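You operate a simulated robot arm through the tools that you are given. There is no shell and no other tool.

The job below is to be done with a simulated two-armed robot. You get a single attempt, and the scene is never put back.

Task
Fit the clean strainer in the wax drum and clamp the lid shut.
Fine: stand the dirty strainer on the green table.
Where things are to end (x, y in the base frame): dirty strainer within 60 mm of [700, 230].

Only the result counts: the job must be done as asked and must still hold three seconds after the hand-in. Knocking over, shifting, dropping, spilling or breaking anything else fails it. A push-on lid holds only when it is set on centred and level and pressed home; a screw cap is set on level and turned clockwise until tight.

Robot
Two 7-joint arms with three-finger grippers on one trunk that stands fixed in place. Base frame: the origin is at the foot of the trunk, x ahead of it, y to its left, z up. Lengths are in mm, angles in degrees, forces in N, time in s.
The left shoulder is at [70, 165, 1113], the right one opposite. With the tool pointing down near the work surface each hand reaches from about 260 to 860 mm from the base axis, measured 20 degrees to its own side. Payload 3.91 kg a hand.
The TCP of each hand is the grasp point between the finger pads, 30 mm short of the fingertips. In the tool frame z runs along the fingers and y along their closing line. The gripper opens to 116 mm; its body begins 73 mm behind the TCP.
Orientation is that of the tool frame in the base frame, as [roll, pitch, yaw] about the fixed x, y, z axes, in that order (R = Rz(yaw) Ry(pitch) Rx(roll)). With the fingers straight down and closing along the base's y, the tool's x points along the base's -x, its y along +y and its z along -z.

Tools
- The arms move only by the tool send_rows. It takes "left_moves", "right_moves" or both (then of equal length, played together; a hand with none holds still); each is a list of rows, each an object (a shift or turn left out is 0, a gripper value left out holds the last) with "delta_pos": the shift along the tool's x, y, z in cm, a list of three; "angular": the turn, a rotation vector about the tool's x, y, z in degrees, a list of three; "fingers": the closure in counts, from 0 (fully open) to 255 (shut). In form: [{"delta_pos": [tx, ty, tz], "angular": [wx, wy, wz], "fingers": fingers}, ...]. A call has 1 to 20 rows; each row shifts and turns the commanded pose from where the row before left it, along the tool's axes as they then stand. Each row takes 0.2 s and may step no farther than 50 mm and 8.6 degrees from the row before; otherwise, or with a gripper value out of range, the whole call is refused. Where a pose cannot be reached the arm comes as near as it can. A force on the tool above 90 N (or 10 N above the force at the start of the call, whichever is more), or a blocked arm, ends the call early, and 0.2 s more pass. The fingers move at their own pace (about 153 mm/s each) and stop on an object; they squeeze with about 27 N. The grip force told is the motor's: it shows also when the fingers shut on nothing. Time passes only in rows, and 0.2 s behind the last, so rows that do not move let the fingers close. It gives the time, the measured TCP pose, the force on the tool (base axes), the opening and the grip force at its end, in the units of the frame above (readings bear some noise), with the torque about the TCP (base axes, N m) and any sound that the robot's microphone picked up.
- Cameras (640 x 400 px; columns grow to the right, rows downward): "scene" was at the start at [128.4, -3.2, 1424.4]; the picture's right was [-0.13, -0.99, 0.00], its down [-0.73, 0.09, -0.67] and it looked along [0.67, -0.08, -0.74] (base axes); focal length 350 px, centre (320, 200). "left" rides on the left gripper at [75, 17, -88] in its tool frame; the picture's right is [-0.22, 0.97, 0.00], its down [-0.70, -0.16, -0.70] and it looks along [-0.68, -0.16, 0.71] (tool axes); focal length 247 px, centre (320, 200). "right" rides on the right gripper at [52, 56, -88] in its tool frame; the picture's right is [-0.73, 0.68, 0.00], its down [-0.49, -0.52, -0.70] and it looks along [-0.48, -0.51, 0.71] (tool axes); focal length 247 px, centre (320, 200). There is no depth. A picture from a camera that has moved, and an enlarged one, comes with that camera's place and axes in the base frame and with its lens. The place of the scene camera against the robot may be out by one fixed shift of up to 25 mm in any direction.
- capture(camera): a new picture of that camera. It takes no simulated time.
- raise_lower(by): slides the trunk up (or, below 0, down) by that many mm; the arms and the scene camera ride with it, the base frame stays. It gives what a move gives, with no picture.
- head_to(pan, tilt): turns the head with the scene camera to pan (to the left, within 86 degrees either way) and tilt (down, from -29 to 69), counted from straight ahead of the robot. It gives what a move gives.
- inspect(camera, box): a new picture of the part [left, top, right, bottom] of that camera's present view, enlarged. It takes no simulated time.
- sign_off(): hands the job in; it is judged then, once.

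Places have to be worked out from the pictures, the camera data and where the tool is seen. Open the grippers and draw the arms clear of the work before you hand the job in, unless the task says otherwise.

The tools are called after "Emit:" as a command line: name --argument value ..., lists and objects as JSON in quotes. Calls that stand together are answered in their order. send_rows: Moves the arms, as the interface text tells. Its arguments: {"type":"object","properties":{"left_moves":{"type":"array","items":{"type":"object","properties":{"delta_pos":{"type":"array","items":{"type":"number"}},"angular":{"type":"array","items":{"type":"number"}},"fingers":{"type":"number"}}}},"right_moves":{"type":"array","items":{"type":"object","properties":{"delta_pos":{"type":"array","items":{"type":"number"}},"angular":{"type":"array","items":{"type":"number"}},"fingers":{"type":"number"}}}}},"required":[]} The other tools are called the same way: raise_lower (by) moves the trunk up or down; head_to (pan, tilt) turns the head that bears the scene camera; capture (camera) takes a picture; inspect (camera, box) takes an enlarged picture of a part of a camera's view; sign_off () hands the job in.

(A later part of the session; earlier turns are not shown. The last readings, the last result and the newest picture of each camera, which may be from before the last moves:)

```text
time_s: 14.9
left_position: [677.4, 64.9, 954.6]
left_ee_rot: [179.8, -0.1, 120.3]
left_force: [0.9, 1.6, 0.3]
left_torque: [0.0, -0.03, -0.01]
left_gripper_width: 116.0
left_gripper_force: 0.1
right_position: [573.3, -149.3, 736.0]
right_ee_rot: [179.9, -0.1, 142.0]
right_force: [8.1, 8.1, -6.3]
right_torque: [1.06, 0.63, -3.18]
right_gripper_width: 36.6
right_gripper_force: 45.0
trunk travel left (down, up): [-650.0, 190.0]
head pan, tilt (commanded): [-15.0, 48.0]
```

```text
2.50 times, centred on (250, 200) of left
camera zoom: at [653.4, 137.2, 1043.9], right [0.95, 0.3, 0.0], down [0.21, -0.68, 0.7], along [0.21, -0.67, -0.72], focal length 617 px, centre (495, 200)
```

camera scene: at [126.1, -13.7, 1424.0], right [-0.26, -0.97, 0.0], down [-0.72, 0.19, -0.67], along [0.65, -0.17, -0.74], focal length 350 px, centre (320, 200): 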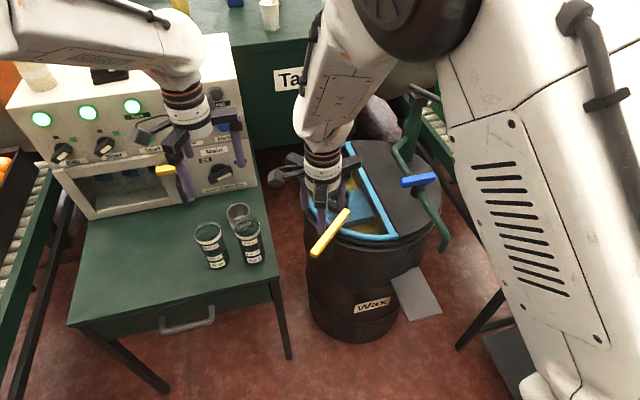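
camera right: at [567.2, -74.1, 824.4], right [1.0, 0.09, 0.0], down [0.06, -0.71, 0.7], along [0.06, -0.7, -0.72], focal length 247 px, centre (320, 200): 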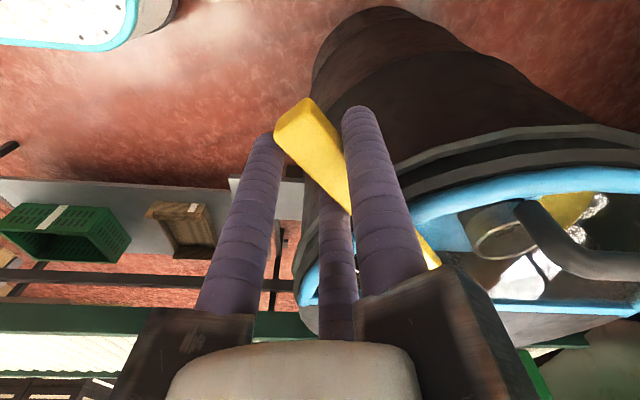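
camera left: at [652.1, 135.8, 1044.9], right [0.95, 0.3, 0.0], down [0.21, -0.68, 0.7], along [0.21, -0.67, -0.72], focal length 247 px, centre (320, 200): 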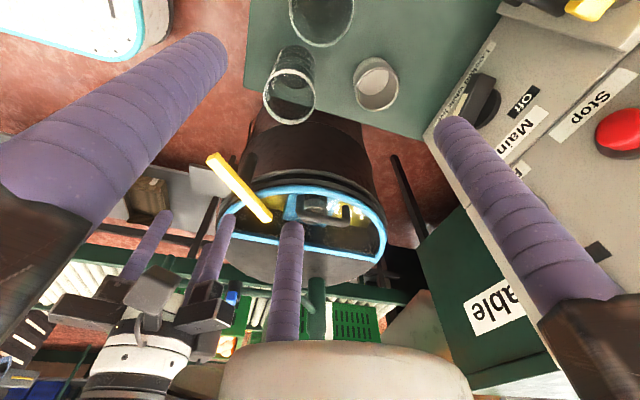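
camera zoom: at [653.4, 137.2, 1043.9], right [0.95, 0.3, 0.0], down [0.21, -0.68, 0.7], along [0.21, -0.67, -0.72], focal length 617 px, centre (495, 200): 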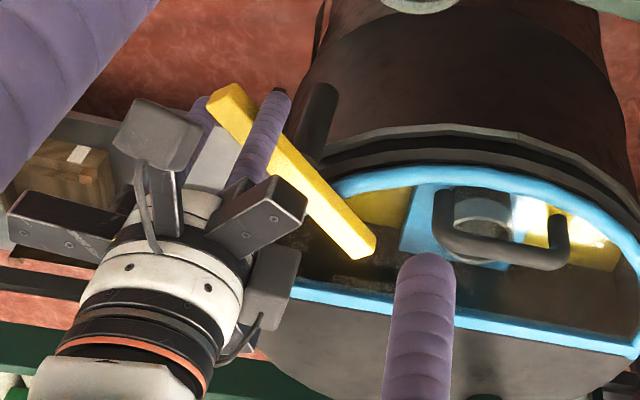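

The bar did not turn counter-clockwise (fingers twisted on it, torque built up to 3 N·m), so that side is a stop. I go back and try clockwise.

Emit:
send_rows --right_moves '[{"delta_pos": [0.06, 0.403, 0], "angular": [0, 0, 5]}, {"delta_pos": [0.06, 0.403, 0], "angular": [0, 0, 5]}, {}, {"delta_pos": [0.06, 0.403, 0], "angular": [0, 0, 5]}, {"delta_pos": [0.06, 0.403, 0], "angular": [0, 0, 5]}, {}]'

Emit:
inspect --camera "left" --box '[150, 120, 350, 280]'

Emit:
capture --camera "right"

```text
time_s: 16.4
left_position: [676.4, 62.1, 954.4]
left_ee_rot: [179.7, -0.1, 120.3]
left_force: [-0.4, 0.6, -0.5]
left_torque: [0.01, -0.01, -0.02]
left_gripper_width: 116.0
left_gripper_force: 0.1
right_position: [581.2, -140.1, 737.1]
right_ee_rot: [-179.8, -0.1, 121.8]
right_force: [-10.5, -0.8, -19.8]
right_torque: [0.09, 0.07, -0.36]
right_gripper_width: 31.7
right_gripper_force: 45.4
trunk travel left (down, up): [-650.0, 190.0]
head pan, tilt (commanded): [-15.0, 48.0]
```

```text
2.50 times, centred on (250, 200) of left
camera zoom: at [652.8, 135.3, 1044.3], right [0.95, 0.3, 0.0], down [0.21, -0.68, 0.7], along [0.21, -0.66, -0.72], focal length 617 px, centre (495, 200)
```

zoom: 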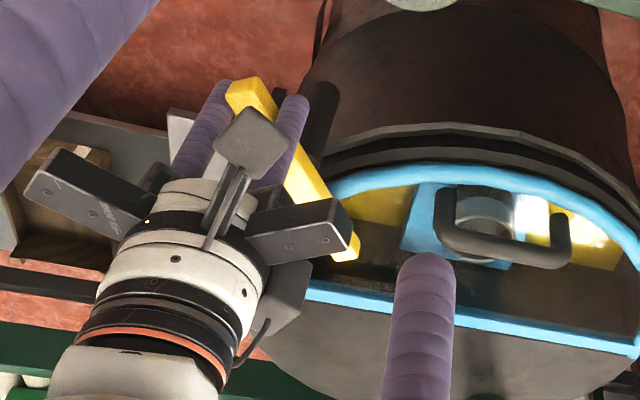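

```text
taken
camera right: at [601.2, -67.6, 824.8], right [0.97, -0.26, 0.0], down [-0.18, -0.69, 0.7], along [-0.19, -0.68, -0.71], focal length 247 px, centre (320, 200)
```

right: 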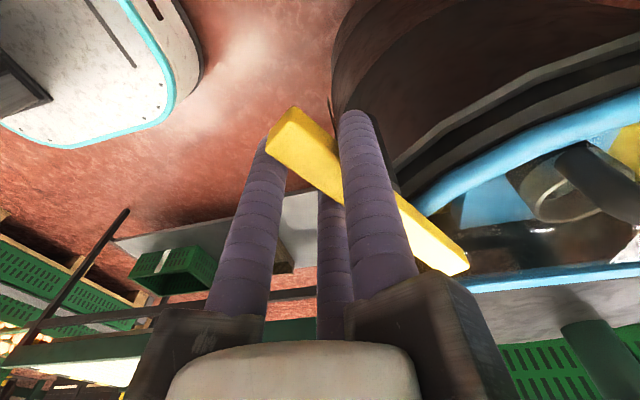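

It turns clockwise with little torque. I continue clockwise about the post by another 40° while watching the force.

Emit:
send_rows --right_moves '[{"delta_pos": [0.06, 0.408, 0], "angular": [0, 0, 5]}, {"delta_pos": [0.06, 0.408, 0], "angular": [0, 0, 5]}, {"delta_pos": [0.06, 0.408, 0], "angular": [0, 0, 5]}, {"delta_pos": [0.06, 0.408, 0], "angular": [0, 0, 5]}, {}]'

Emit:
inspect --camera "left" --box '[150, 120, 350, 280]'

```text
time_s: 17.6
left_position: [675.3, 61.5, 955.4]
left_ee_rot: [179.6, -0.2, 120.3]
left_force: [0.2, 0.8, 0.4]
left_torque: [-0.01, -0.01, -0.01]
left_gripper_width: 116.1
left_gripper_force: 0.0
right_position: [595.7, -133.2, 735.9]
right_ee_rot: [-179.9, 0.0, 101.8]
right_force: [-21.0, -8.1, -19.1]
right_torque: [0.93, 0.28, -1.0]
right_gripper_width: 32.0
right_gripper_force: 45.5
trunk travel left (down, up): [-650.0, 190.0]
head pan, tilt (commanded): [-15.0, 48.0]
```

```text
2.50 times, centred on (250, 200) of left
camera zoom: at [651.9, 134.4, 1045.1], right [0.95, 0.3, 0.01], down [0.21, -0.69, 0.7], along [0.21, -0.66, -0.72], focal length 617 px, centre (495, 200)
```

zoom: 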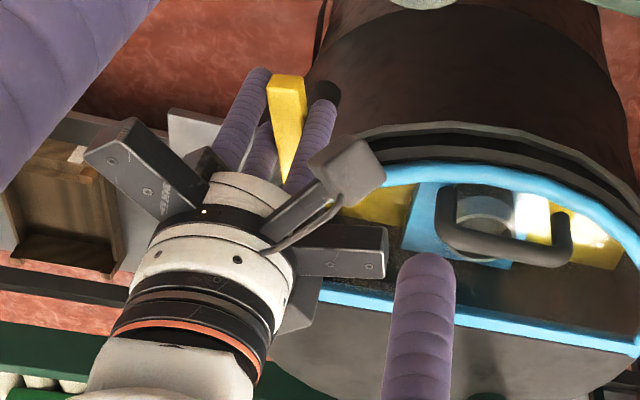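

The resistance is steady tangential friction (~20 N). I carry on clockwise.

Emit:
send_rows --right_moves '[{"delta_pos": [0.06, 0.408, 0], "angular": [0, 0, 5]}, {"delta_pos": [0.06, 0.408, 0], "angular": [0, 0, 5]}, {"delta_pos": [0.06, 0.408, 0], "angular": [0, 0, 5]}, {"delta_pos": [0.06, 0.408, 0], "angular": [0, 0, 5]}, {"delta_pos": [0.06, 0.408, 0], "angular": [0, 0, 5]}, {"delta_pos": [0.06, 0.408, 0], "angular": [0, 0, 5]}, {}]'

Emit:
inspect --camera "left" --box '[150, 120, 350, 280]'

Emit:
capture --camera "right"

```text
time_s: 19.1
left_position: [675.7, 60.5, 955.1]
left_ee_rot: [179.7, -0.2, 120.3]
left_force: [0.7, -1.3, 0.4]
left_torque: [0.03, 0.0, -0.01]
left_gripper_width: 116.1
left_gripper_force: 0.2
right_position: [618.4, -130.7, 736.1]
right_ee_rot: [-179.8, 0.1, 71.9]
right_force: [-18.4, -18.7, -18.1]
right_torque: [0.37, -0.19, -0.65]
right_gripper_width: 32.0
right_gripper_force: 45.2
trunk travel left (down, up): [-650.0, 190.0]
head pan, tilt (commanded): [-15.0, 48.0]
```

```text
2.50 times, centred on (250, 200) of left
camera zoom: at [652.1, 133.6, 1045.2], right [0.95, 0.3, 0.01], down [0.21, -0.69, 0.7], along [0.21, -0.66, -0.72], focal length 617 px, centre (495, 200)
```

zoom: 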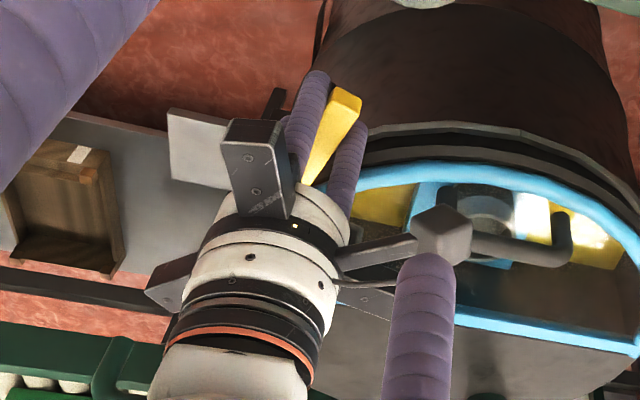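

```text
taken
camera right: at [687.6, -99.8, 824.6], right [0.42, -0.91, 0.0], down [-0.65, -0.3, 0.7], along [-0.64, -0.29, -0.71], focal length 247 px, centre (320, 200)
```

right: 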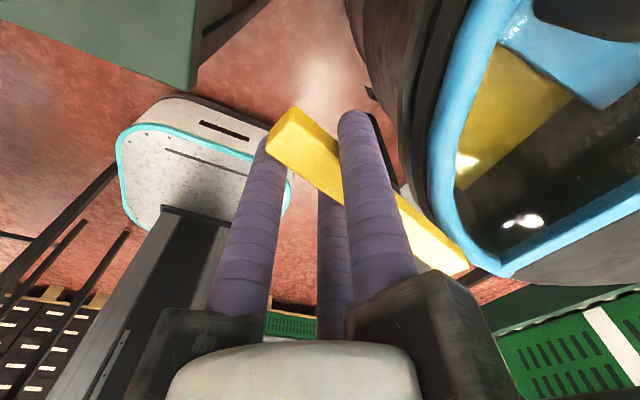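

The bar has turned 60° so far and still goes smoothly. I continue to about 90°.

Emit:
send_rows --right_moves '[{"delta_pos": [0.06, 0.408, 0], "angular": [0, 0, 5]}, {"delta_pos": [0.06, 0.408, 0], "angular": [0, 0, 5]}, {"delta_pos": [0.06, 0.408, 0], "angular": [0, 0, 5]}, {"delta_pos": [0.06, 0.408, 0], "angular": [0, 0, 5]}, {"delta_pos": [0.06, 0.408, 0], "angular": [0, 0, 5]}, {"delta_pos": [0.06, 0.408, 0], "angular": [0, 0, 5]}, {}]'

Emit:
inspect --camera "left" --box '[150, 120, 350, 280]'

Emit:
capture --camera "right"

```text
time_s: 20.8
left_position: [674.5, 62.9, 957.6]
left_ee_rot: [179.5, -0.1, 120.3]
left_force: [0.9, 0.2, -0.1]
left_torque: [0.03, 0.01, 0.0]
left_gripper_width: 116.3
left_gripper_force: 0.1
right_position: [635.8, -137.2, 736.4]
right_ee_rot: [-179.7, 0.3, 42.2]
right_force: [-33.9, -14.8, -11.8]
right_torque: [0.32, -0.3, 2.13]
right_gripper_width: 33.7
right_gripper_force: 45.2
trunk travel left (down, up): [-650.0, 190.0]
head pan, tilt (commanded): [-15.0, 48.0]
```

```text
2.50 times, centred on (250, 200) of left
camera zoom: at [649.8, 134.8, 1046.5], right [0.95, 0.3, 0.01], down [0.21, -0.69, 0.7], along [0.21, -0.66, -0.72], focal length 617 px, centre (495, 200)
```

zoom: 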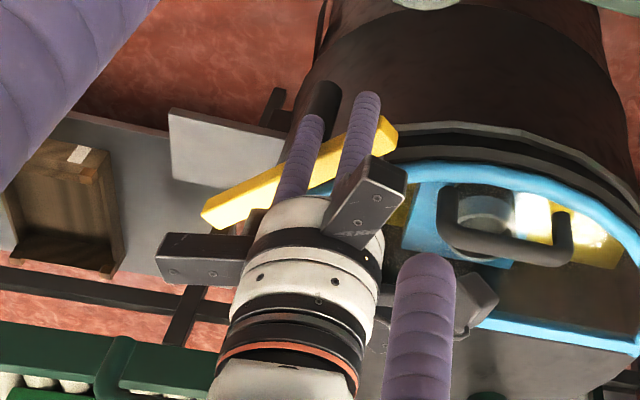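

```text
taken
camera right: at [713.1, -144.6, 824.4], right [-0.09, -1.0, 0.0], down [-0.71, 0.06, 0.71], along [-0.7, 0.06, -0.71], focal length 247 px, centre (320, 200)
```

right: 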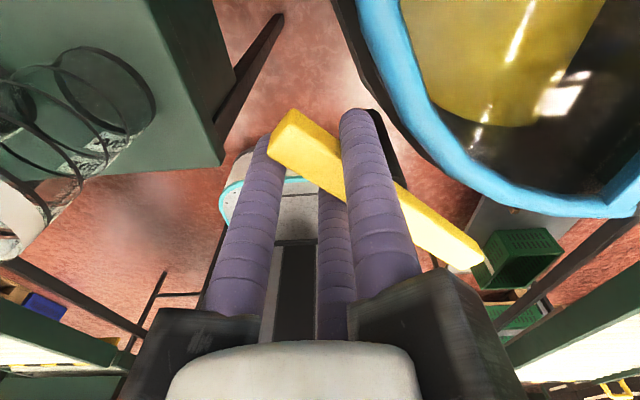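

The bar is now tangential to the rim, clear of the lid, and the torque indicates it nears a stop. I open the fingers only a little (the drum rim is close), rise straight up and look.

Emit:
send_rows --right_moves '[{"fingers": 150}, {"fingers": 150}, {"delta_pos": [0, 0, -2]}, {"delta_pos": [0, 0, -3]}, {"delta_pos": [0, 0, -4]}, {"delta_pos": [0, 0, -4]}, {}]'

Emit:
inspect --camera "left" --box '[150, 100, 400, 280]'

Emit:
capture --camera "right"

```text
time_s: 22.4
left_position: [676.1, 62.3, 955.3]
left_ee_rot: [179.6, -0.1, 120.3]
left_force: [-0.1, 0.2, -0.2]
left_torque: [0.0, -0.01, 0.02]
left_gripper_width: 116.0
left_gripper_force: 0.2
right_position: [644.1, -144.2, 859.9]
right_ee_rot: [-179.3, 0.1, 41.4]
right_force: [0.6, 0.6, 0.0]
right_torque: [0.03, 0.0, -0.02]
right_gripper_width: 48.0
right_gripper_force: 0.0
trunk travel left (down, up): [-650.0, 190.0]
head pan, tilt (commanded): [-15.0, 48.0]
```

```text
2.22 times, centred on (275, 190) of left
camera zoom: at [652.5, 135.9, 1044.6], right [0.95, 0.3, 0.0], down [0.21, -0.68, 0.7], along [0.21, -0.67, -0.72], focal length 549 px, centre (420, 222)
```

zoom: 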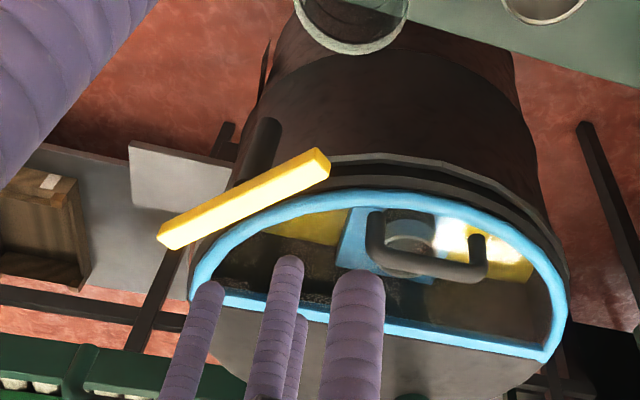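

```text
taken
camera right: at [720.3, -153.6, 947.2], right [-0.1, -1.0, -0.01], down [-0.7, 0.06, 0.71], along [-0.7, 0.08, -0.71], focal length 247 px, centre (320, 200)
```

right: 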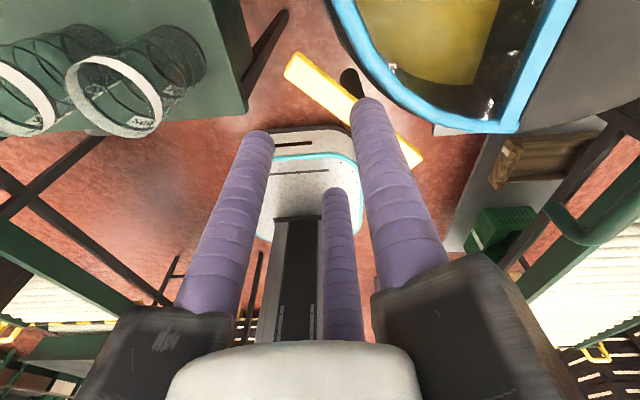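

The bar now lies tangentially (about 85° turned), so the lid should be free. Next I bring the right hand back to its normal orientation near the lid handle at a safe height.

Emit:
send_rows --right_moves '[{"delta_pos": [0.58, 3.6, -1.0]}, {"delta_pos": [0.58, 3.6, -1.0]}, {"angular": [0, 0, -8.15]}, {"angular": [0, 0, -8.15]}, {"angular": [0, 0, -8.15]}, {"angular": [0, 0, -8.15]}, {"angular": [0, 0, -8.15]}, {"angular": [0, 0, -8.15]}, {"angular": [0, 0, -8.15]}, {"angular": [0, 0, -8.15]}, {"angular": [0, 0, -8.15]}, {"angular": [0, 0, -8.15]}, {"angular": [0, 0, -8.15]}, {"angular": [0, 0, -8.15]}, {"angular": [0, 0, -8.15]}, {"angular": [0, 0, -8.15]}, {"angular": [0, 0, -8.15]}, {"angular": [0, 0, -8.15]}, {"angular": [0, 0, -8.15], "fingers": 100}, {}]'

Emit:
capture --camera "right"

Emit:
inspect --camera "left" --box '[180, 120, 430, 300]'

Emit:
capture --camera "scene"

```text
time_s: 26.6
left_position: [676.7, 63.6, 955.8]
left_ee_rot: [179.7, -0.1, 120.3]
left_force: [-0.4, 0.4, -0.3]
left_torque: [-0.04, -0.01, 0.04]
left_gripper_width: 116.0
left_gripper_force: 0.0
right_position: [700.3, -183.0, 887.5]
right_ee_rot: [-179.9, 0.0, -179.3]
right_force: [0.3, -0.4, -0.5]
right_torque: [0.0, -0.03, 0.01]
right_gripper_width: 70.4
right_gripper_force: 0.1
trunk travel left (down, up): [-650.0, 190.0]
head pan, tilt (commanded): [-15.0, 48.0]
```

```text
taken
camera right: at [646.5, -129.1, 975.6], right [0.72, 0.69, 0.0], down [0.49, -0.52, 0.7], along [0.48, -0.51, -0.71], focal length 247 px, centre (320, 200)
```

right: 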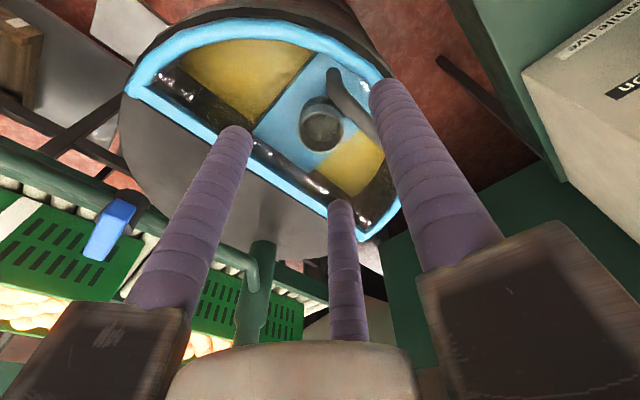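

```text
2.22 times, centred on (305, 210) of left
camera zoom: at [652.1, 136.0, 1044.9], right [0.95, 0.3, 0.0], down [0.21, -0.68, 0.7], along [0.21, -0.67, -0.72], focal length 549 px, centre (353, 178)
```

zoom: 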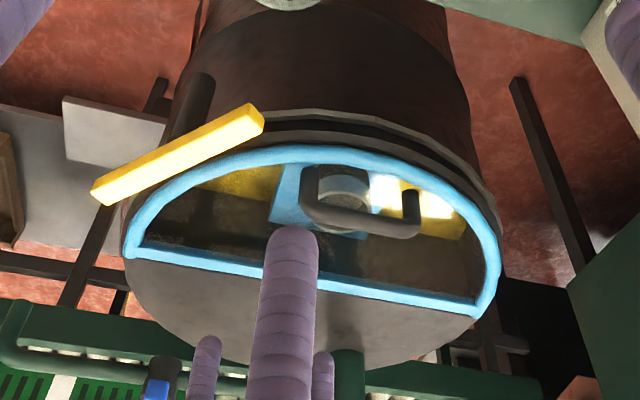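

```text
taken
camera scene: at [126.2, -13.5, 1424.0], right [-0.26, -0.97, 0.0], down [-0.72, 0.19, -0.67], along [0.65, -0.17, -0.74], focal length 350 px, centre (320, 200)
```

scene: 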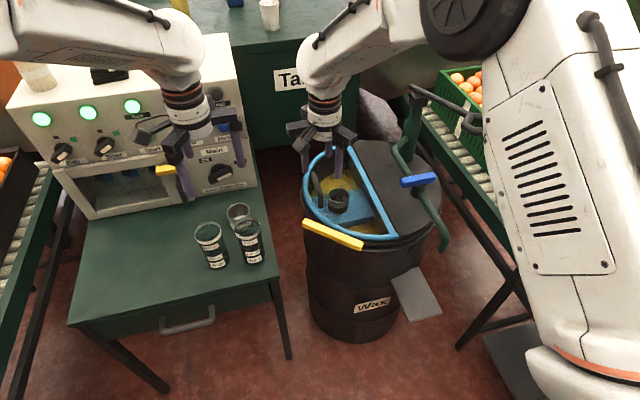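

The handle's top bar is confirmed at about (757,-175,753). I move over it and lower the fingers around it, tips staying ~20 mm above the glass.

Emit:
send_rows --right_moves '[{"delta_pos": [-2.85, 0.08, 2.9], "angular": [0, 0, 0.7]}, {"delta_pos": [-2.85, 0.08, 2.9]}, {"delta_pos": [0, 0, 3.3]}, {"delta_pos": [0, 0, 3.3]}, {}]'

Emit:
capture --camera "right"

Emit:
inspect --camera "left" --box '[250, 140, 430, 260]'

Emit:
inspect --camera "scene" --box '[280, 120, 420, 260]'

```text
time_s: 27.8
left_position: [675.2, 61.9, 955.4]
left_ee_rot: [179.7, -0.2, 120.3]
left_force: [-0.3, -0.3, 0.7]
left_torque: [0.0, 0.02, 0.02]
left_gripper_width: 115.9
left_gripper_force: 0.0
right_position: [756.0, -178.2, 765.7]
right_ee_rot: [-180.0, -0.1, 179.9]
right_force: [-0.4, 0.3, -0.6]
right_torque: [0.0, 0.02, -0.01]
right_gripper_width: 70.6
right_gripper_force: 0.1
trunk travel left (down, up): [-650.0, 190.0]
head pan, tilt (commanded): [-15.0, 48.0]
```

```text
taken
camera right: at [703.5, -124.0, 852.8], right [0.73, 0.68, 0.0], down [0.48, -0.52, 0.7], along [0.48, -0.51, -0.71], focal length 247 px, centre (320, 200)
```

right: 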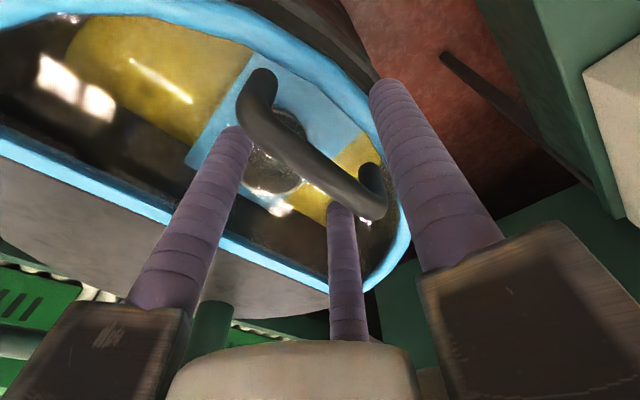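

```text
3.33 times, centred on (340, 200) of left
camera zoom: at [651.5, 136.0, 1045.3], right [0.95, 0.3, 0.01], down [0.21, -0.68, 0.7], along [0.21, -0.67, -0.72], focal length 823 px, centre (253, 200)
```

zoom: 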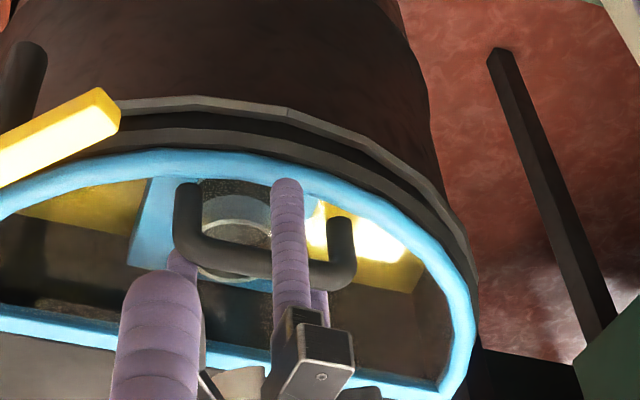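

```text
2.86 times, centred on (350, 190) of scene
camera zoom: at [125.3, -13.5, 1424.1], right [-0.26, -0.97, 0.0], down [-0.72, 0.19, -0.67], along [0.65, -0.17, -0.74], focal length 1000 px, centre (234, 229)
```

zoom: 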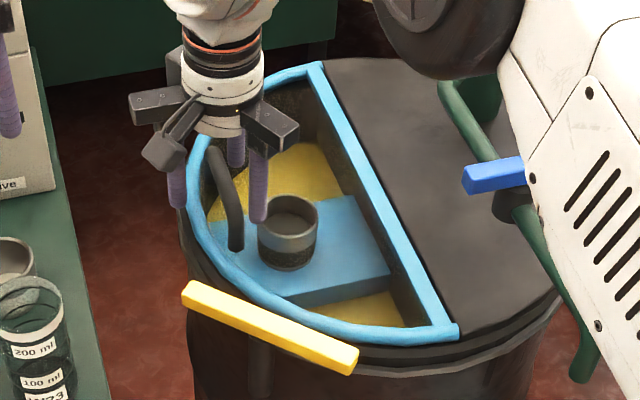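

The handle lies between the pair and the single finger. I close on it.

Emit:
send_rows --right_moves '[{"fingers": 150}, {"fingers": 200}, {"fingers": 255}, {}]'

Emit:
capture --camera "right"

```text
time_s: 28.8
left_position: [675.5, 60.3, 958.1]
left_ee_rot: [179.6, -0.2, 120.3]
left_force: [0.2, -0.3, 0.2]
left_torque: [-0.03, 0.0, -0.01]
left_gripper_width: 116.1
left_gripper_force: 0.1
right_position: [755.2, -185.5, 762.6]
right_ee_rot: [-179.8, -0.2, 179.8]
right_force: [-15.0, -35.8, -1.2]
right_torque: [-0.4, 0.81, 0.3]
right_gripper_width: 26.2
right_gripper_force: 45.0
trunk travel left (down, up): [-650.0, 190.0]
head pan, tilt (commanded): [-15.0, 48.0]
```

```text
taken
camera right: at [702.5, -129.9, 851.6], right [0.73, 0.68, 0.0], down [0.49, -0.52, 0.7], along [0.47, -0.52, -0.71], focal length 247 px, centre (320, 200)
```

right: 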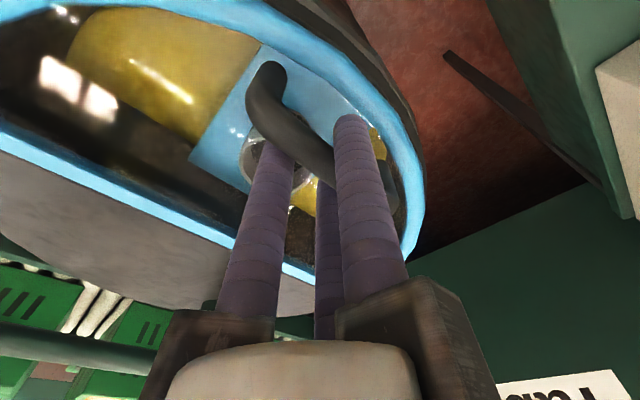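

The handle is held; a sideways bias of ~36 N shows the handle centre is about y=-179.5, so I relieve that first and then begin lifting along the hinge arc, keeping the hand vertical, three small steps to test.

Emit:
send_rows --right_moves '[{"delta_pos": [0, -0.35, 0]}, {}, {"delta_pos": [0, -0.42, -1.35]}, {"delta_pos": [0, -0.53, -1.31]}, {}]'

Emit:
inspect --camera "left" --box '[200, 120, 430, 280]'

Emit:
capture --camera "right"

```text
time_s: 29.9
left_position: [675.6, 61.1, 955.6]
left_ee_rot: [179.6, -0.2, 120.3]
left_force: [-0.3, 0.3, -0.7]
left_torque: [0.0, 0.05, 0.0]
left_gripper_width: 116.1
left_gripper_force: 0.2
right_position: [755.9, -194.2, 789.7]
right_ee_rot: [179.9, -0.1, 179.9]
right_force: [-16.2, -16.0, -10.3]
right_torque: [-0.12, 0.33, 0.43]
right_gripper_width: 25.8
right_gripper_force: 45.3
trunk travel left (down, up): [-650.0, 190.0]
head pan, tilt (commanded): [-15.0, 48.0]
```

```text
2.50 times, centred on (315, 200) of left
camera zoom: at [651.7, 134.5, 1045.4], right [0.95, 0.3, 0.01], down [0.21, -0.69, 0.7], along [0.21, -0.66, -0.72], focal length 617 px, centre (332, 200)
```

zoom: 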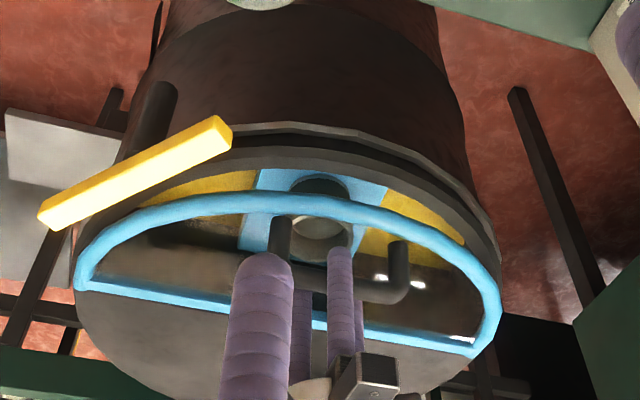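

```text
taken
camera right: at [702.7, -139.9, 878.3], right [0.73, 0.68, 0.0], down [0.49, -0.53, 0.7], along [0.47, -0.51, -0.72], focal length 247 px, centre (320, 200)
```

right: 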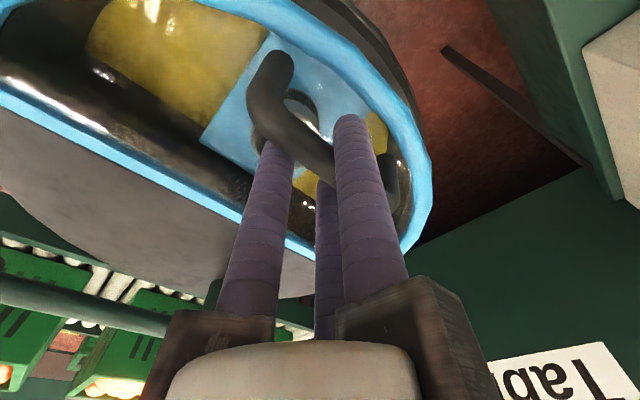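

The lid lifts as expected (frame rising, ~10 N of weight). I continue along the arc.

Emit:
send_rows --right_moves '[{"delta_pos": [0, -0.65, -1.26]}, {"delta_pos": [0, -0.75, -1.19]}, {"delta_pos": [0, -0.85, -1.12]}, {"delta_pos": [0, -0.95, -1.05]}, {}]'

Emit:
capture --camera "left"

Emit:
capture --camera "right"

```text
time_s: 31.1
left_position: [675.0, 63.6, 957.1]
left_ee_rot: [179.5, -0.1, 120.3]
left_force: [-0.4, 0.0, -0.1]
left_torque: [-0.02, -0.04, -0.01]
left_gripper_width: 115.9
left_gripper_force: 0.1
right_position: [755.9, -227.0, 837.2]
right_ee_rot: [180.0, 0.0, 179.9]
right_force: [-21.6, -4.3, -6.5]
right_torque: [0.02, 0.44, 0.77]
right_gripper_width: 25.8
right_gripper_force: 44.6
trunk travel left (down, up): [-650.0, 190.0]
head pan, tilt (commanded): [-15.0, 48.0]
```

```text
taken
camera left: at [650.7, 135.5, 1045.9], right [0.95, 0.3, 0.01], down [0.21, -0.68, 0.7], along [0.21, -0.66, -0.72], focal length 247 px, centre (320, 200)
```

left: 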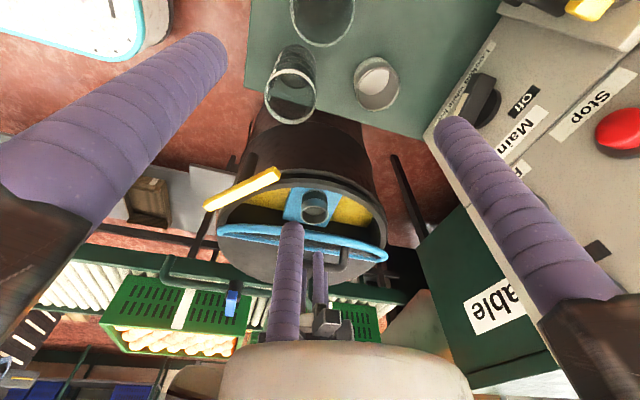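

```text
taken
camera right: at [703.2, -170.7, 925.1], right [0.73, 0.68, 0.0], down [0.49, -0.52, 0.7], along [0.48, -0.51, -0.71], focal length 247 px, centre (320, 200)
```

right: 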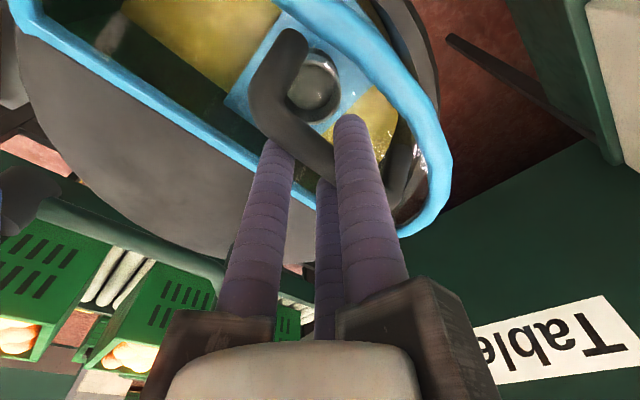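

Lid at about 30°. I keep going, with a slight correction in x to relieve the side force.

Emit:
send_rows --right_moves '[{"delta_pos": [0.1, -1.04, -0.96]}, {"delta_pos": [0.1, -1.11, -0.86]}, {"delta_pos": [0, -1.19, -0.77]}, {"delta_pos": [0, -1.25, -0.66]}, {"delta_pos": [0, -1.3, -0.55]}, {}]'

Emit:
capture --camera "left"

Emit:
capture --camera "right"

Emit:
capture --camera "scene"

```text
time_s: 32.5
left_position: [676.5, 65.4, 956.1]
left_ee_rot: [179.7, -0.1, 120.3]
left_force: [0.8, 0.3, 0.0]
left_torque: [0.0, -0.02, -0.01]
left_gripper_width: 116.0
left_gripper_force: 0.1
right_position: [755.9, -281.7, 877.0]
right_ee_rot: [-180.0, 0.3, 179.8]
right_force: [6.6, 4.5, 7.7]
right_torque: [0.27, -0.38, 0.79]
right_gripper_width: 26.1
right_gripper_force: 45.1
trunk travel left (down, up): [-650.0, 190.0]
head pan, tilt (commanded): [-15.0, 48.0]
```

```text
taken
camera left: at [652.0, 137.3, 1045.1], right [0.95, 0.3, 0.0], down [0.21, -0.68, 0.7], along [0.21, -0.67, -0.72], focal length 247 px, centre (320, 200)
```

left: 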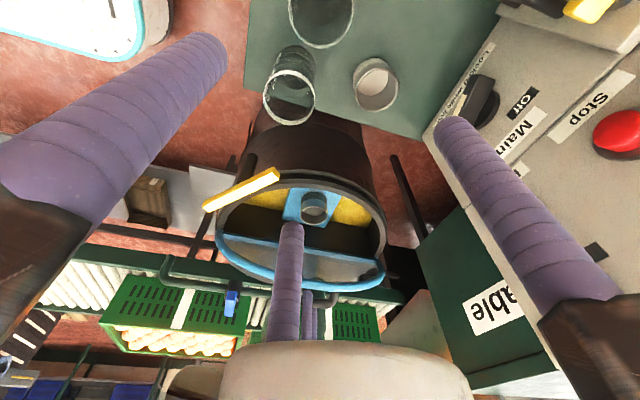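

```text
taken
camera right: at [702.8, -227.3, 965.3], right [0.73, 0.68, 0.0], down [0.48, -0.52, 0.7], along [0.48, -0.51, -0.71], focal length 247 px, centre (320, 200)
```

right: 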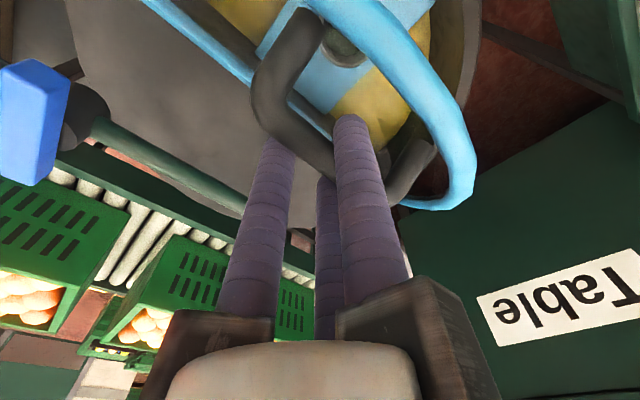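

```text
taken
camera scene: at [126.1, -12.2, 1424.2], right [-0.26, -0.97, 0.0], down [-0.72, 0.19, -0.67], along [0.65, -0.17, -0.74], focal length 350 px, centre (320, 200)
```

scene: 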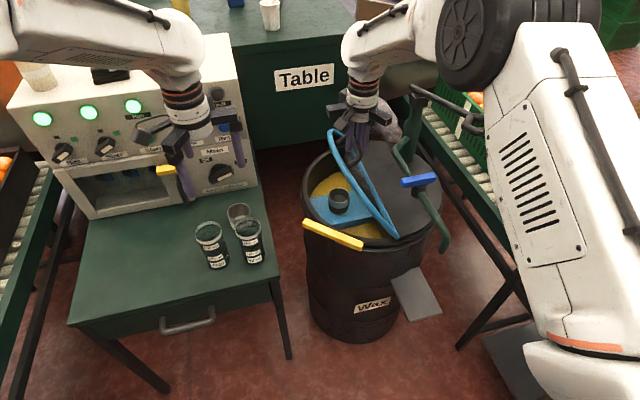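

Lid at about 54°, and the inside with the dirty strainer is now open to view. I continue to about 75°.

Emit:
send_rows --right_moves '[{"delta_pos": [0, -1.34, -0.43]}, {"delta_pos": [0, -1.38, -0.31]}, {"delta_pos": [0, -1.4, -0.19]}, {"delta_pos": [0, -1.41, -0.07]}, {}]'

Emit:
capture --camera "right"

Emit:
capture --camera "scene"

Emit:
inspect --camera "left" --box '[200, 160, 400, 340]'

```text
time_s: 33.8
left_position: [676.5, 63.7, 955.6]
left_ee_rot: [179.6, 0.0, 120.4]
left_force: [-0.4, 0.4, 0.4]
left_torque: [-0.03, 0.01, 0.0]
left_gripper_width: 116.0
left_gripper_force: 0.0
right_position: [757.5, -341.9, 886.0]
right_ee_rot: [-179.8, 0.3, 179.8]
right_force: [18.0, -1.0, 22.1]
right_torque: [0.06, -1.09, 1.02]
right_gripper_width: 26.1
right_gripper_force: 44.8
trunk travel left (down, up): [-650.0, 190.0]
head pan, tilt (commanded): [-15.0, 48.0]
```

```text
taken
camera right: at [702.8, -284.8, 973.9], right [0.73, 0.68, 0.0], down [0.48, -0.52, 0.7], along [0.48, -0.52, -0.71], focal length 247 px, centre (320, 200)
```

right: 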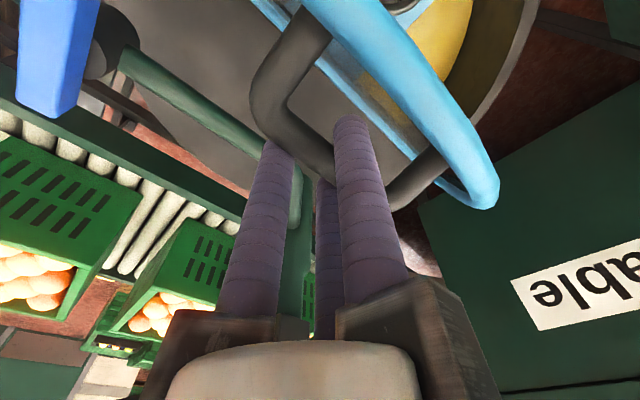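

```text
taken
camera scene: at [125.7, -12.1, 1424.2], right [-0.26, -0.97, 0.0], down [-0.72, 0.19, -0.67], along [0.65, -0.17, -0.74], focal length 350 px, centre (320, 200)
```

scene: 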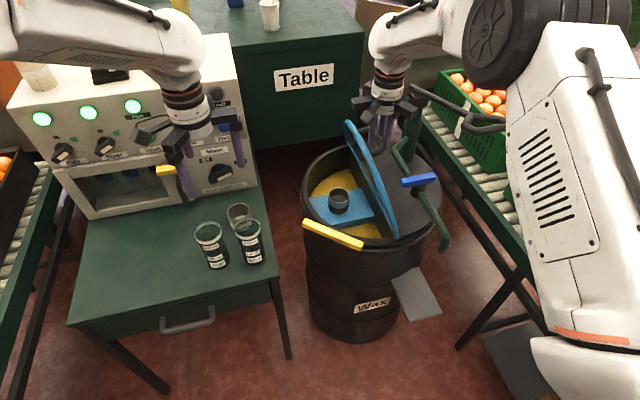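

```text
2.22 times, centred on (300, 250) of left
camera zoom: at [651.9, 136.9, 1045.1], right [0.95, 0.3, 0.0], down [0.21, -0.68, 0.7], along [0.21, -0.67, -0.72], focal length 549 px, centre (364, 89)
```

zoom: 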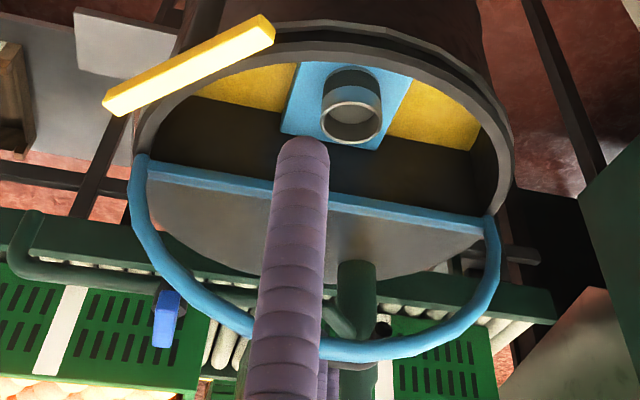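

Lid at about 75°. The blue valve bar's end is close to the lid's path just past vertical, so I go gently to ~86° and look.

Emit:
send_rows --right_moves '[{"delta_pos": [-0.1, -1.41, -0.05]}, {"delta_pos": [-0.1, -1.4, 0.1]}, {}]'

Emit:
inspect --camera "left" --box '[200, 160, 400, 340]'

Emit:
inspect --camera "scene" --box '[300, 60, 480, 260]'

Emit:
capture --camera "right"

```text
time_s: 34.5
left_position: [676.2, 63.1, 956.0]
left_ee_rot: [179.6, -0.1, 120.3]
left_force: [0.2, -0.1, 0.1]
left_torque: [-0.02, -0.02, -0.01]
left_gripper_width: 115.8
left_gripper_force: 0.0
right_position: [756.1, -370.3, 882.0]
right_ee_rot: [-180.0, 0.1, 179.8]
right_force: [17.0, -5.2, 15.6]
right_torque: [0.02, -0.6, 1.08]
right_gripper_width: 26.1
right_gripper_force: 45.0
trunk travel left (down, up): [-650.0, 190.0]
head pan, tilt (commanded): [-15.0, 48.0]
```

```text
2.22 times, centred on (300, 250) of left
camera zoom: at [652.1, 136.1, 1044.9], right [0.95, 0.3, 0.0], down [0.21, -0.68, 0.7], along [0.21, -0.67, -0.72], focal length 549 px, centre (364, 89)
```

zoom: 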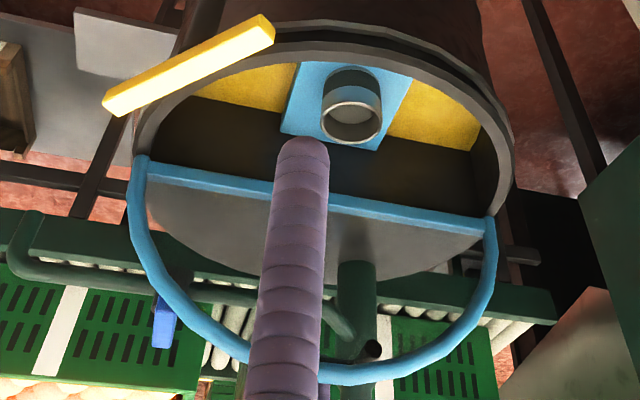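

```text
2.00 times, centred on (390, 160) of scene
camera zoom: at [126.1, -13.1, 1424.0], right [-0.26, -0.97, 0.0], down [-0.72, 0.19, -0.67], along [0.65, -0.17, -0.74], focal length 700 px, centre (180, 280)
```

zoom: 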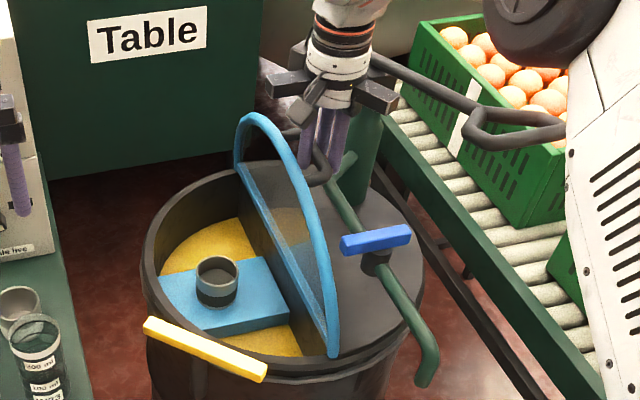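

```text
taken
camera right: at [703.1, -314.1, 970.6], right [0.73, 0.68, 0.0], down [0.48, -0.52, 0.7], along [0.47, -0.52, -0.71], focal length 247 px, centre (320, 200)
```

right: 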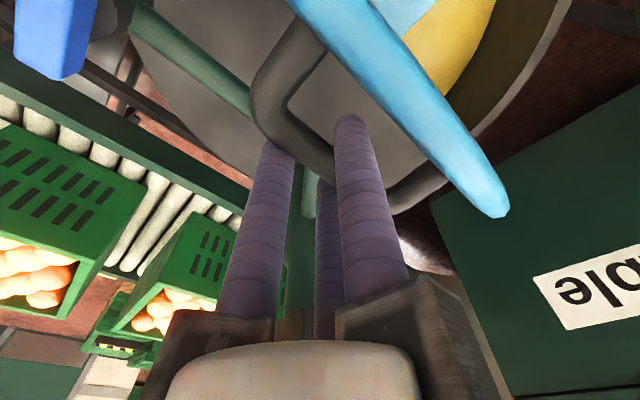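

Lid is at ~85° with a small gap to the blue valve bar. I move on carefully to about 92°, watching the forces for a stop or contact.

Emit:
send_rows --right_moves '[{"delta_pos": [-0.05, -0.7, 0.1]}, {"delta_pos": [-0.05, -0.7, 0.15]}, {"delta_pos": [0, -0.5, 0.15]}, {}]'

Emit:
inspect --camera "scene" --box '[300, 60, 480, 260]'

Emit:
inspect --camera "left" --box '[200, 160, 400, 340]'

Emit:
capture --camera "right"

```text
time_s: 35.5
left_position: [675.6, 63.9, 954.8]
left_ee_rot: [179.8, 0.0, 120.3]
left_force: [-0.5, -0.7, -0.2]
left_torque: [0.0, 0.0, 0.01]
left_gripper_width: 115.8
left_gripper_force: 0.0
right_position: [754.8, -387.6, 876.1]
right_ee_rot: [179.9, -0.3, 179.9]
right_force: [1.4, -0.5, -1.7]
right_torque: [0.19, -0.78, 1.12]
right_gripper_width: 26.0
right_gripper_force: 44.2
trunk travel left (down, up): [-650.0, 190.0]
head pan, tilt (commanded): [-15.0, 48.0]
```

```text
2.00 times, centred on (390, 160) of scene
camera zoom: at [126.3, -13.9, 1423.8], right [-0.26, -0.97, 0.0], down [-0.72, 0.19, -0.67], along [0.65, -0.17, -0.74], focal length 700 px, centre (180, 280)
```

zoom: 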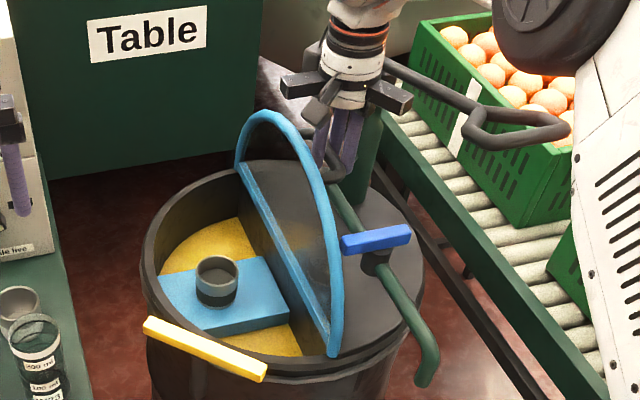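

```text
2.22 times, centred on (300, 250) of left
camera zoom: at [652.2, 135.6, 1044.6], right [0.95, 0.3, 0.0], down [0.21, -0.68, 0.7], along [0.21, -0.66, -0.72], focal length 549 px, centre (364, 89)
```

zoom: 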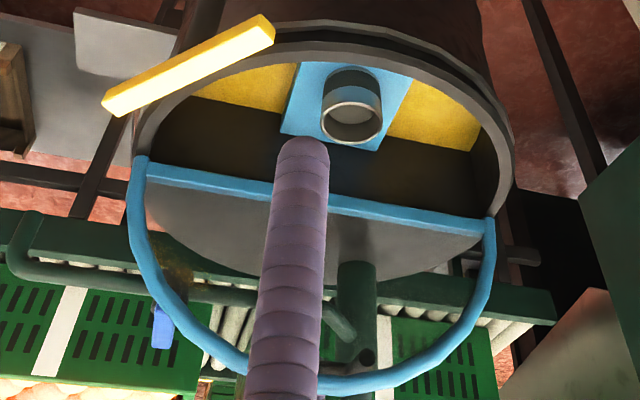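

```text
taken
camera right: at [703.4, -332.4, 966.1], right [0.73, 0.68, 0.0], down [0.49, -0.52, 0.7], along [0.47, -0.51, -0.72], focal length 247 px, centre (320, 200)
```

right: 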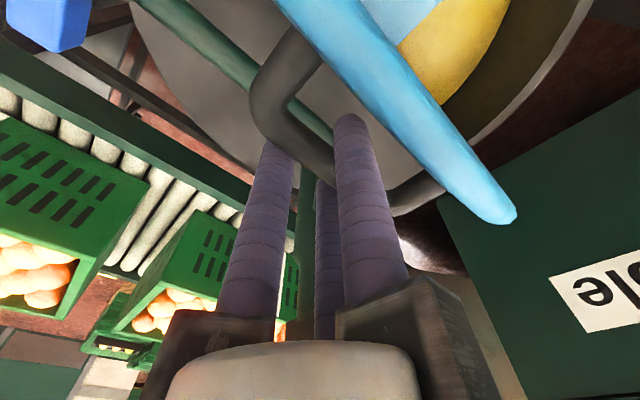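

At about 92° the forces are nearly zero. I now loosen the fingers slightly so the handle is only caged, to see whether the lid stays by itself.

Emit:
send_rows --right_moves '[{"fingers": 172}, {}, {}, {}]'

Emit:
capture --camera "right"

Emit:
inspect --camera "scene" --box '[300, 60, 480, 260]'

```text
time_s: 36.5
left_position: [675.3, 63.9, 955.3]
left_ee_rot: [179.8, -0.1, 120.3]
left_force: [0.4, 0.1, -0.1]
left_torque: [0.01, 0.02, 0.0]
left_gripper_width: 116.0
left_gripper_force: 0.0
right_position: [756.7, -387.7, 879.2]
right_ee_rot: [180.0, 0.0, 179.8]
right_force: [-0.6, -3.2, -0.1]
right_torque: [-0.05, 0.02, 0.02]
right_gripper_width: 38.8
right_gripper_force: 0.7
trunk travel left (down, up): [-650.0, 190.0]
head pan, tilt (commanded): [-15.0, 48.0]
```

```text
taken
camera right: at [704.3, -332.4, 968.1], right [0.73, 0.68, 0.0], down [0.49, -0.52, 0.7], along [0.47, -0.51, -0.71], focal length 247 px, centre (320, 200)
```

right: 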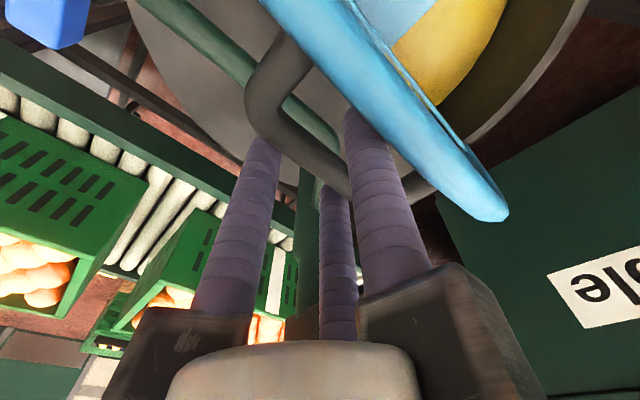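

```text
2.00 times, centred on (390, 160) of scene
camera zoom: at [126.1, -14.1, 1424.0], right [-0.26, -0.97, 0.0], down [-0.72, 0.19, -0.67], along [0.65, -0.17, -0.74], focal length 700 px, centre (180, 280)
```

zoom: 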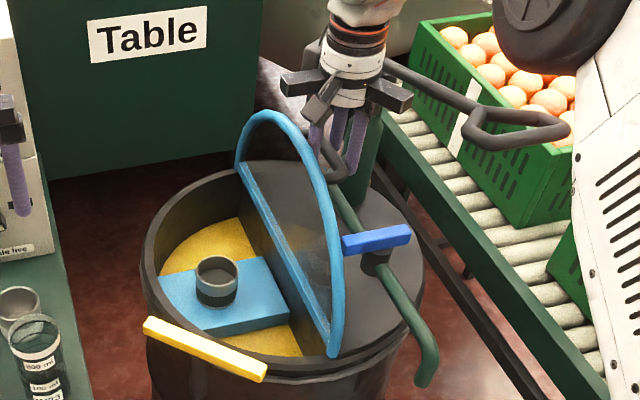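

The handle leans on the pair fingers (≈3 N toward -y), so the lid wants to fall further open. I follow it gently backward in small steps until it rests on its own stop.

Emit:
send_rows --right_moves '[{"delta_pos": [0, -0.4, 0.1]}, {"delta_pos": [0, -0.4, 0.1]}, {}, {}]'

Emit:
capture --camera "right"

Emit:
inspect --camera "scene" --box '[330, 90, 450, 240]'

```text
time_s: 37.5
left_position: [677.0, 61.7, 955.7]
left_ee_rot: [179.7, -0.1, 120.4]
left_force: [-0.6, 0.4, 0.3]
left_torque: [0.03, 0.0, -0.01]
left_gripper_width: 116.0
left_gripper_force: 0.0
right_position: [757.0, -396.8, 875.2]
right_ee_rot: [-180.0, 0.1, 179.9]
right_force: [0.3, -0.5, 0.0]
right_torque: [-0.03, 0.0, 0.03]
right_gripper_width: 37.8
right_gripper_force: 0.1
trunk travel left (down, up): [-650.0, 190.0]
head pan, tilt (commanded): [-15.0, 48.0]
```

```text
taken
camera right: at [704.3, -339.3, 965.6], right [0.73, 0.68, 0.0], down [0.49, -0.52, 0.7], along [0.47, -0.51, -0.71], focal length 247 px, centre (320, 200)
```

right: 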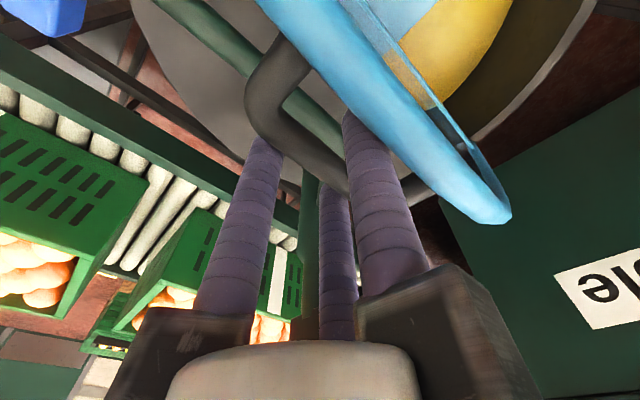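

```text
2.67 times, centred on (390, 165) of scene
camera zoom: at [126.2, -13.8, 1424.0], right [-0.26, -0.97, 0.0], down [-0.72, 0.19, -0.67], along [0.65, -0.17, -0.74], focal length 934 px, centre (133, 293)
```

zoom: 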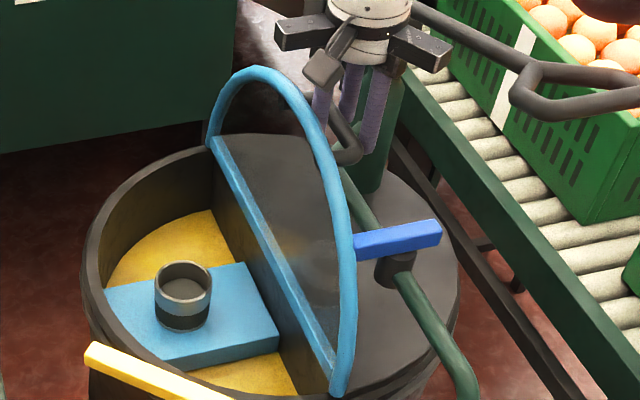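

The force has vanished, so the lid may now rest on something. I check closely how the lid stands relative to the blue valve bar.

Emit:
inspect --camera "left" --box '[220, 220, 340, 330]'

Emit:
inspect --camera "scene" --box '[365, 150, 445, 230]'

Emit:
inspect --camera "right" --box '[0, 0, 400, 200]'

```text
3.64 times, centred on (280, 275) of left
camera zoom: at [652.2, 135.8, 1044.9], right [0.95, 0.3, 0.0], down [0.21, -0.68, 0.7], along [0.21, -0.66, -0.72], focal length 898 px, centre (466, -73)
```

zoom: 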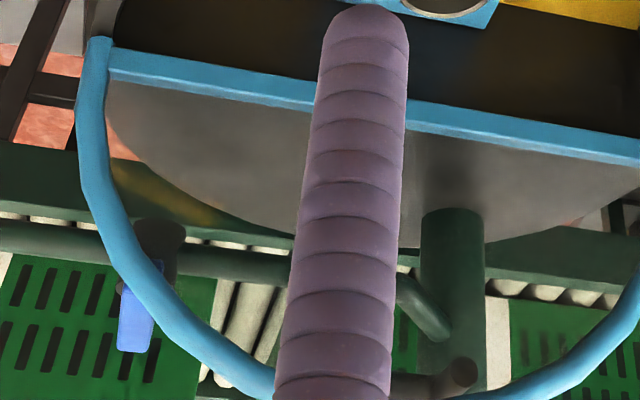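

```text
5.00 times, centred on (405, 190) of scene
camera zoom: at [126.2, -13.8, 1424.0], right [-0.26, -0.97, 0.0], down [-0.72, 0.19, -0.67], along [0.65, -0.17, -0.74], focal length 1751 px, centre (-105, 250)
```

zoom: 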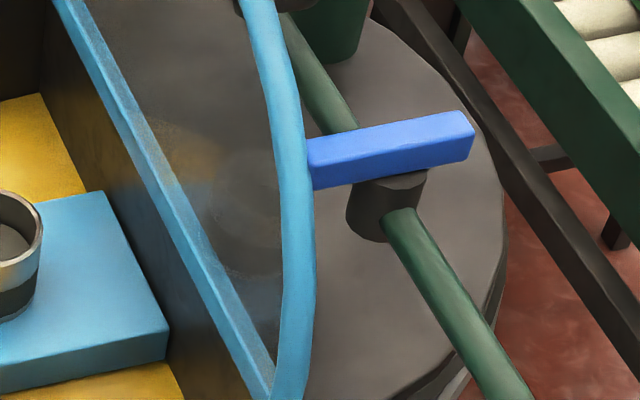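

```text
1.60 times, centred on (200, 100) of right
camera zoom: at [704.3, -339.3, 965.6], right [0.73, 0.68, 0.0], down [0.49, -0.52, 0.7], along [0.47, -0.51, -0.71], focal length 395 px, centre (512, 360)
```

zoom: 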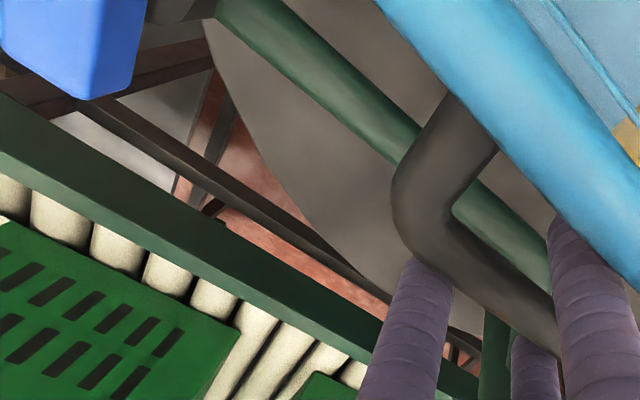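

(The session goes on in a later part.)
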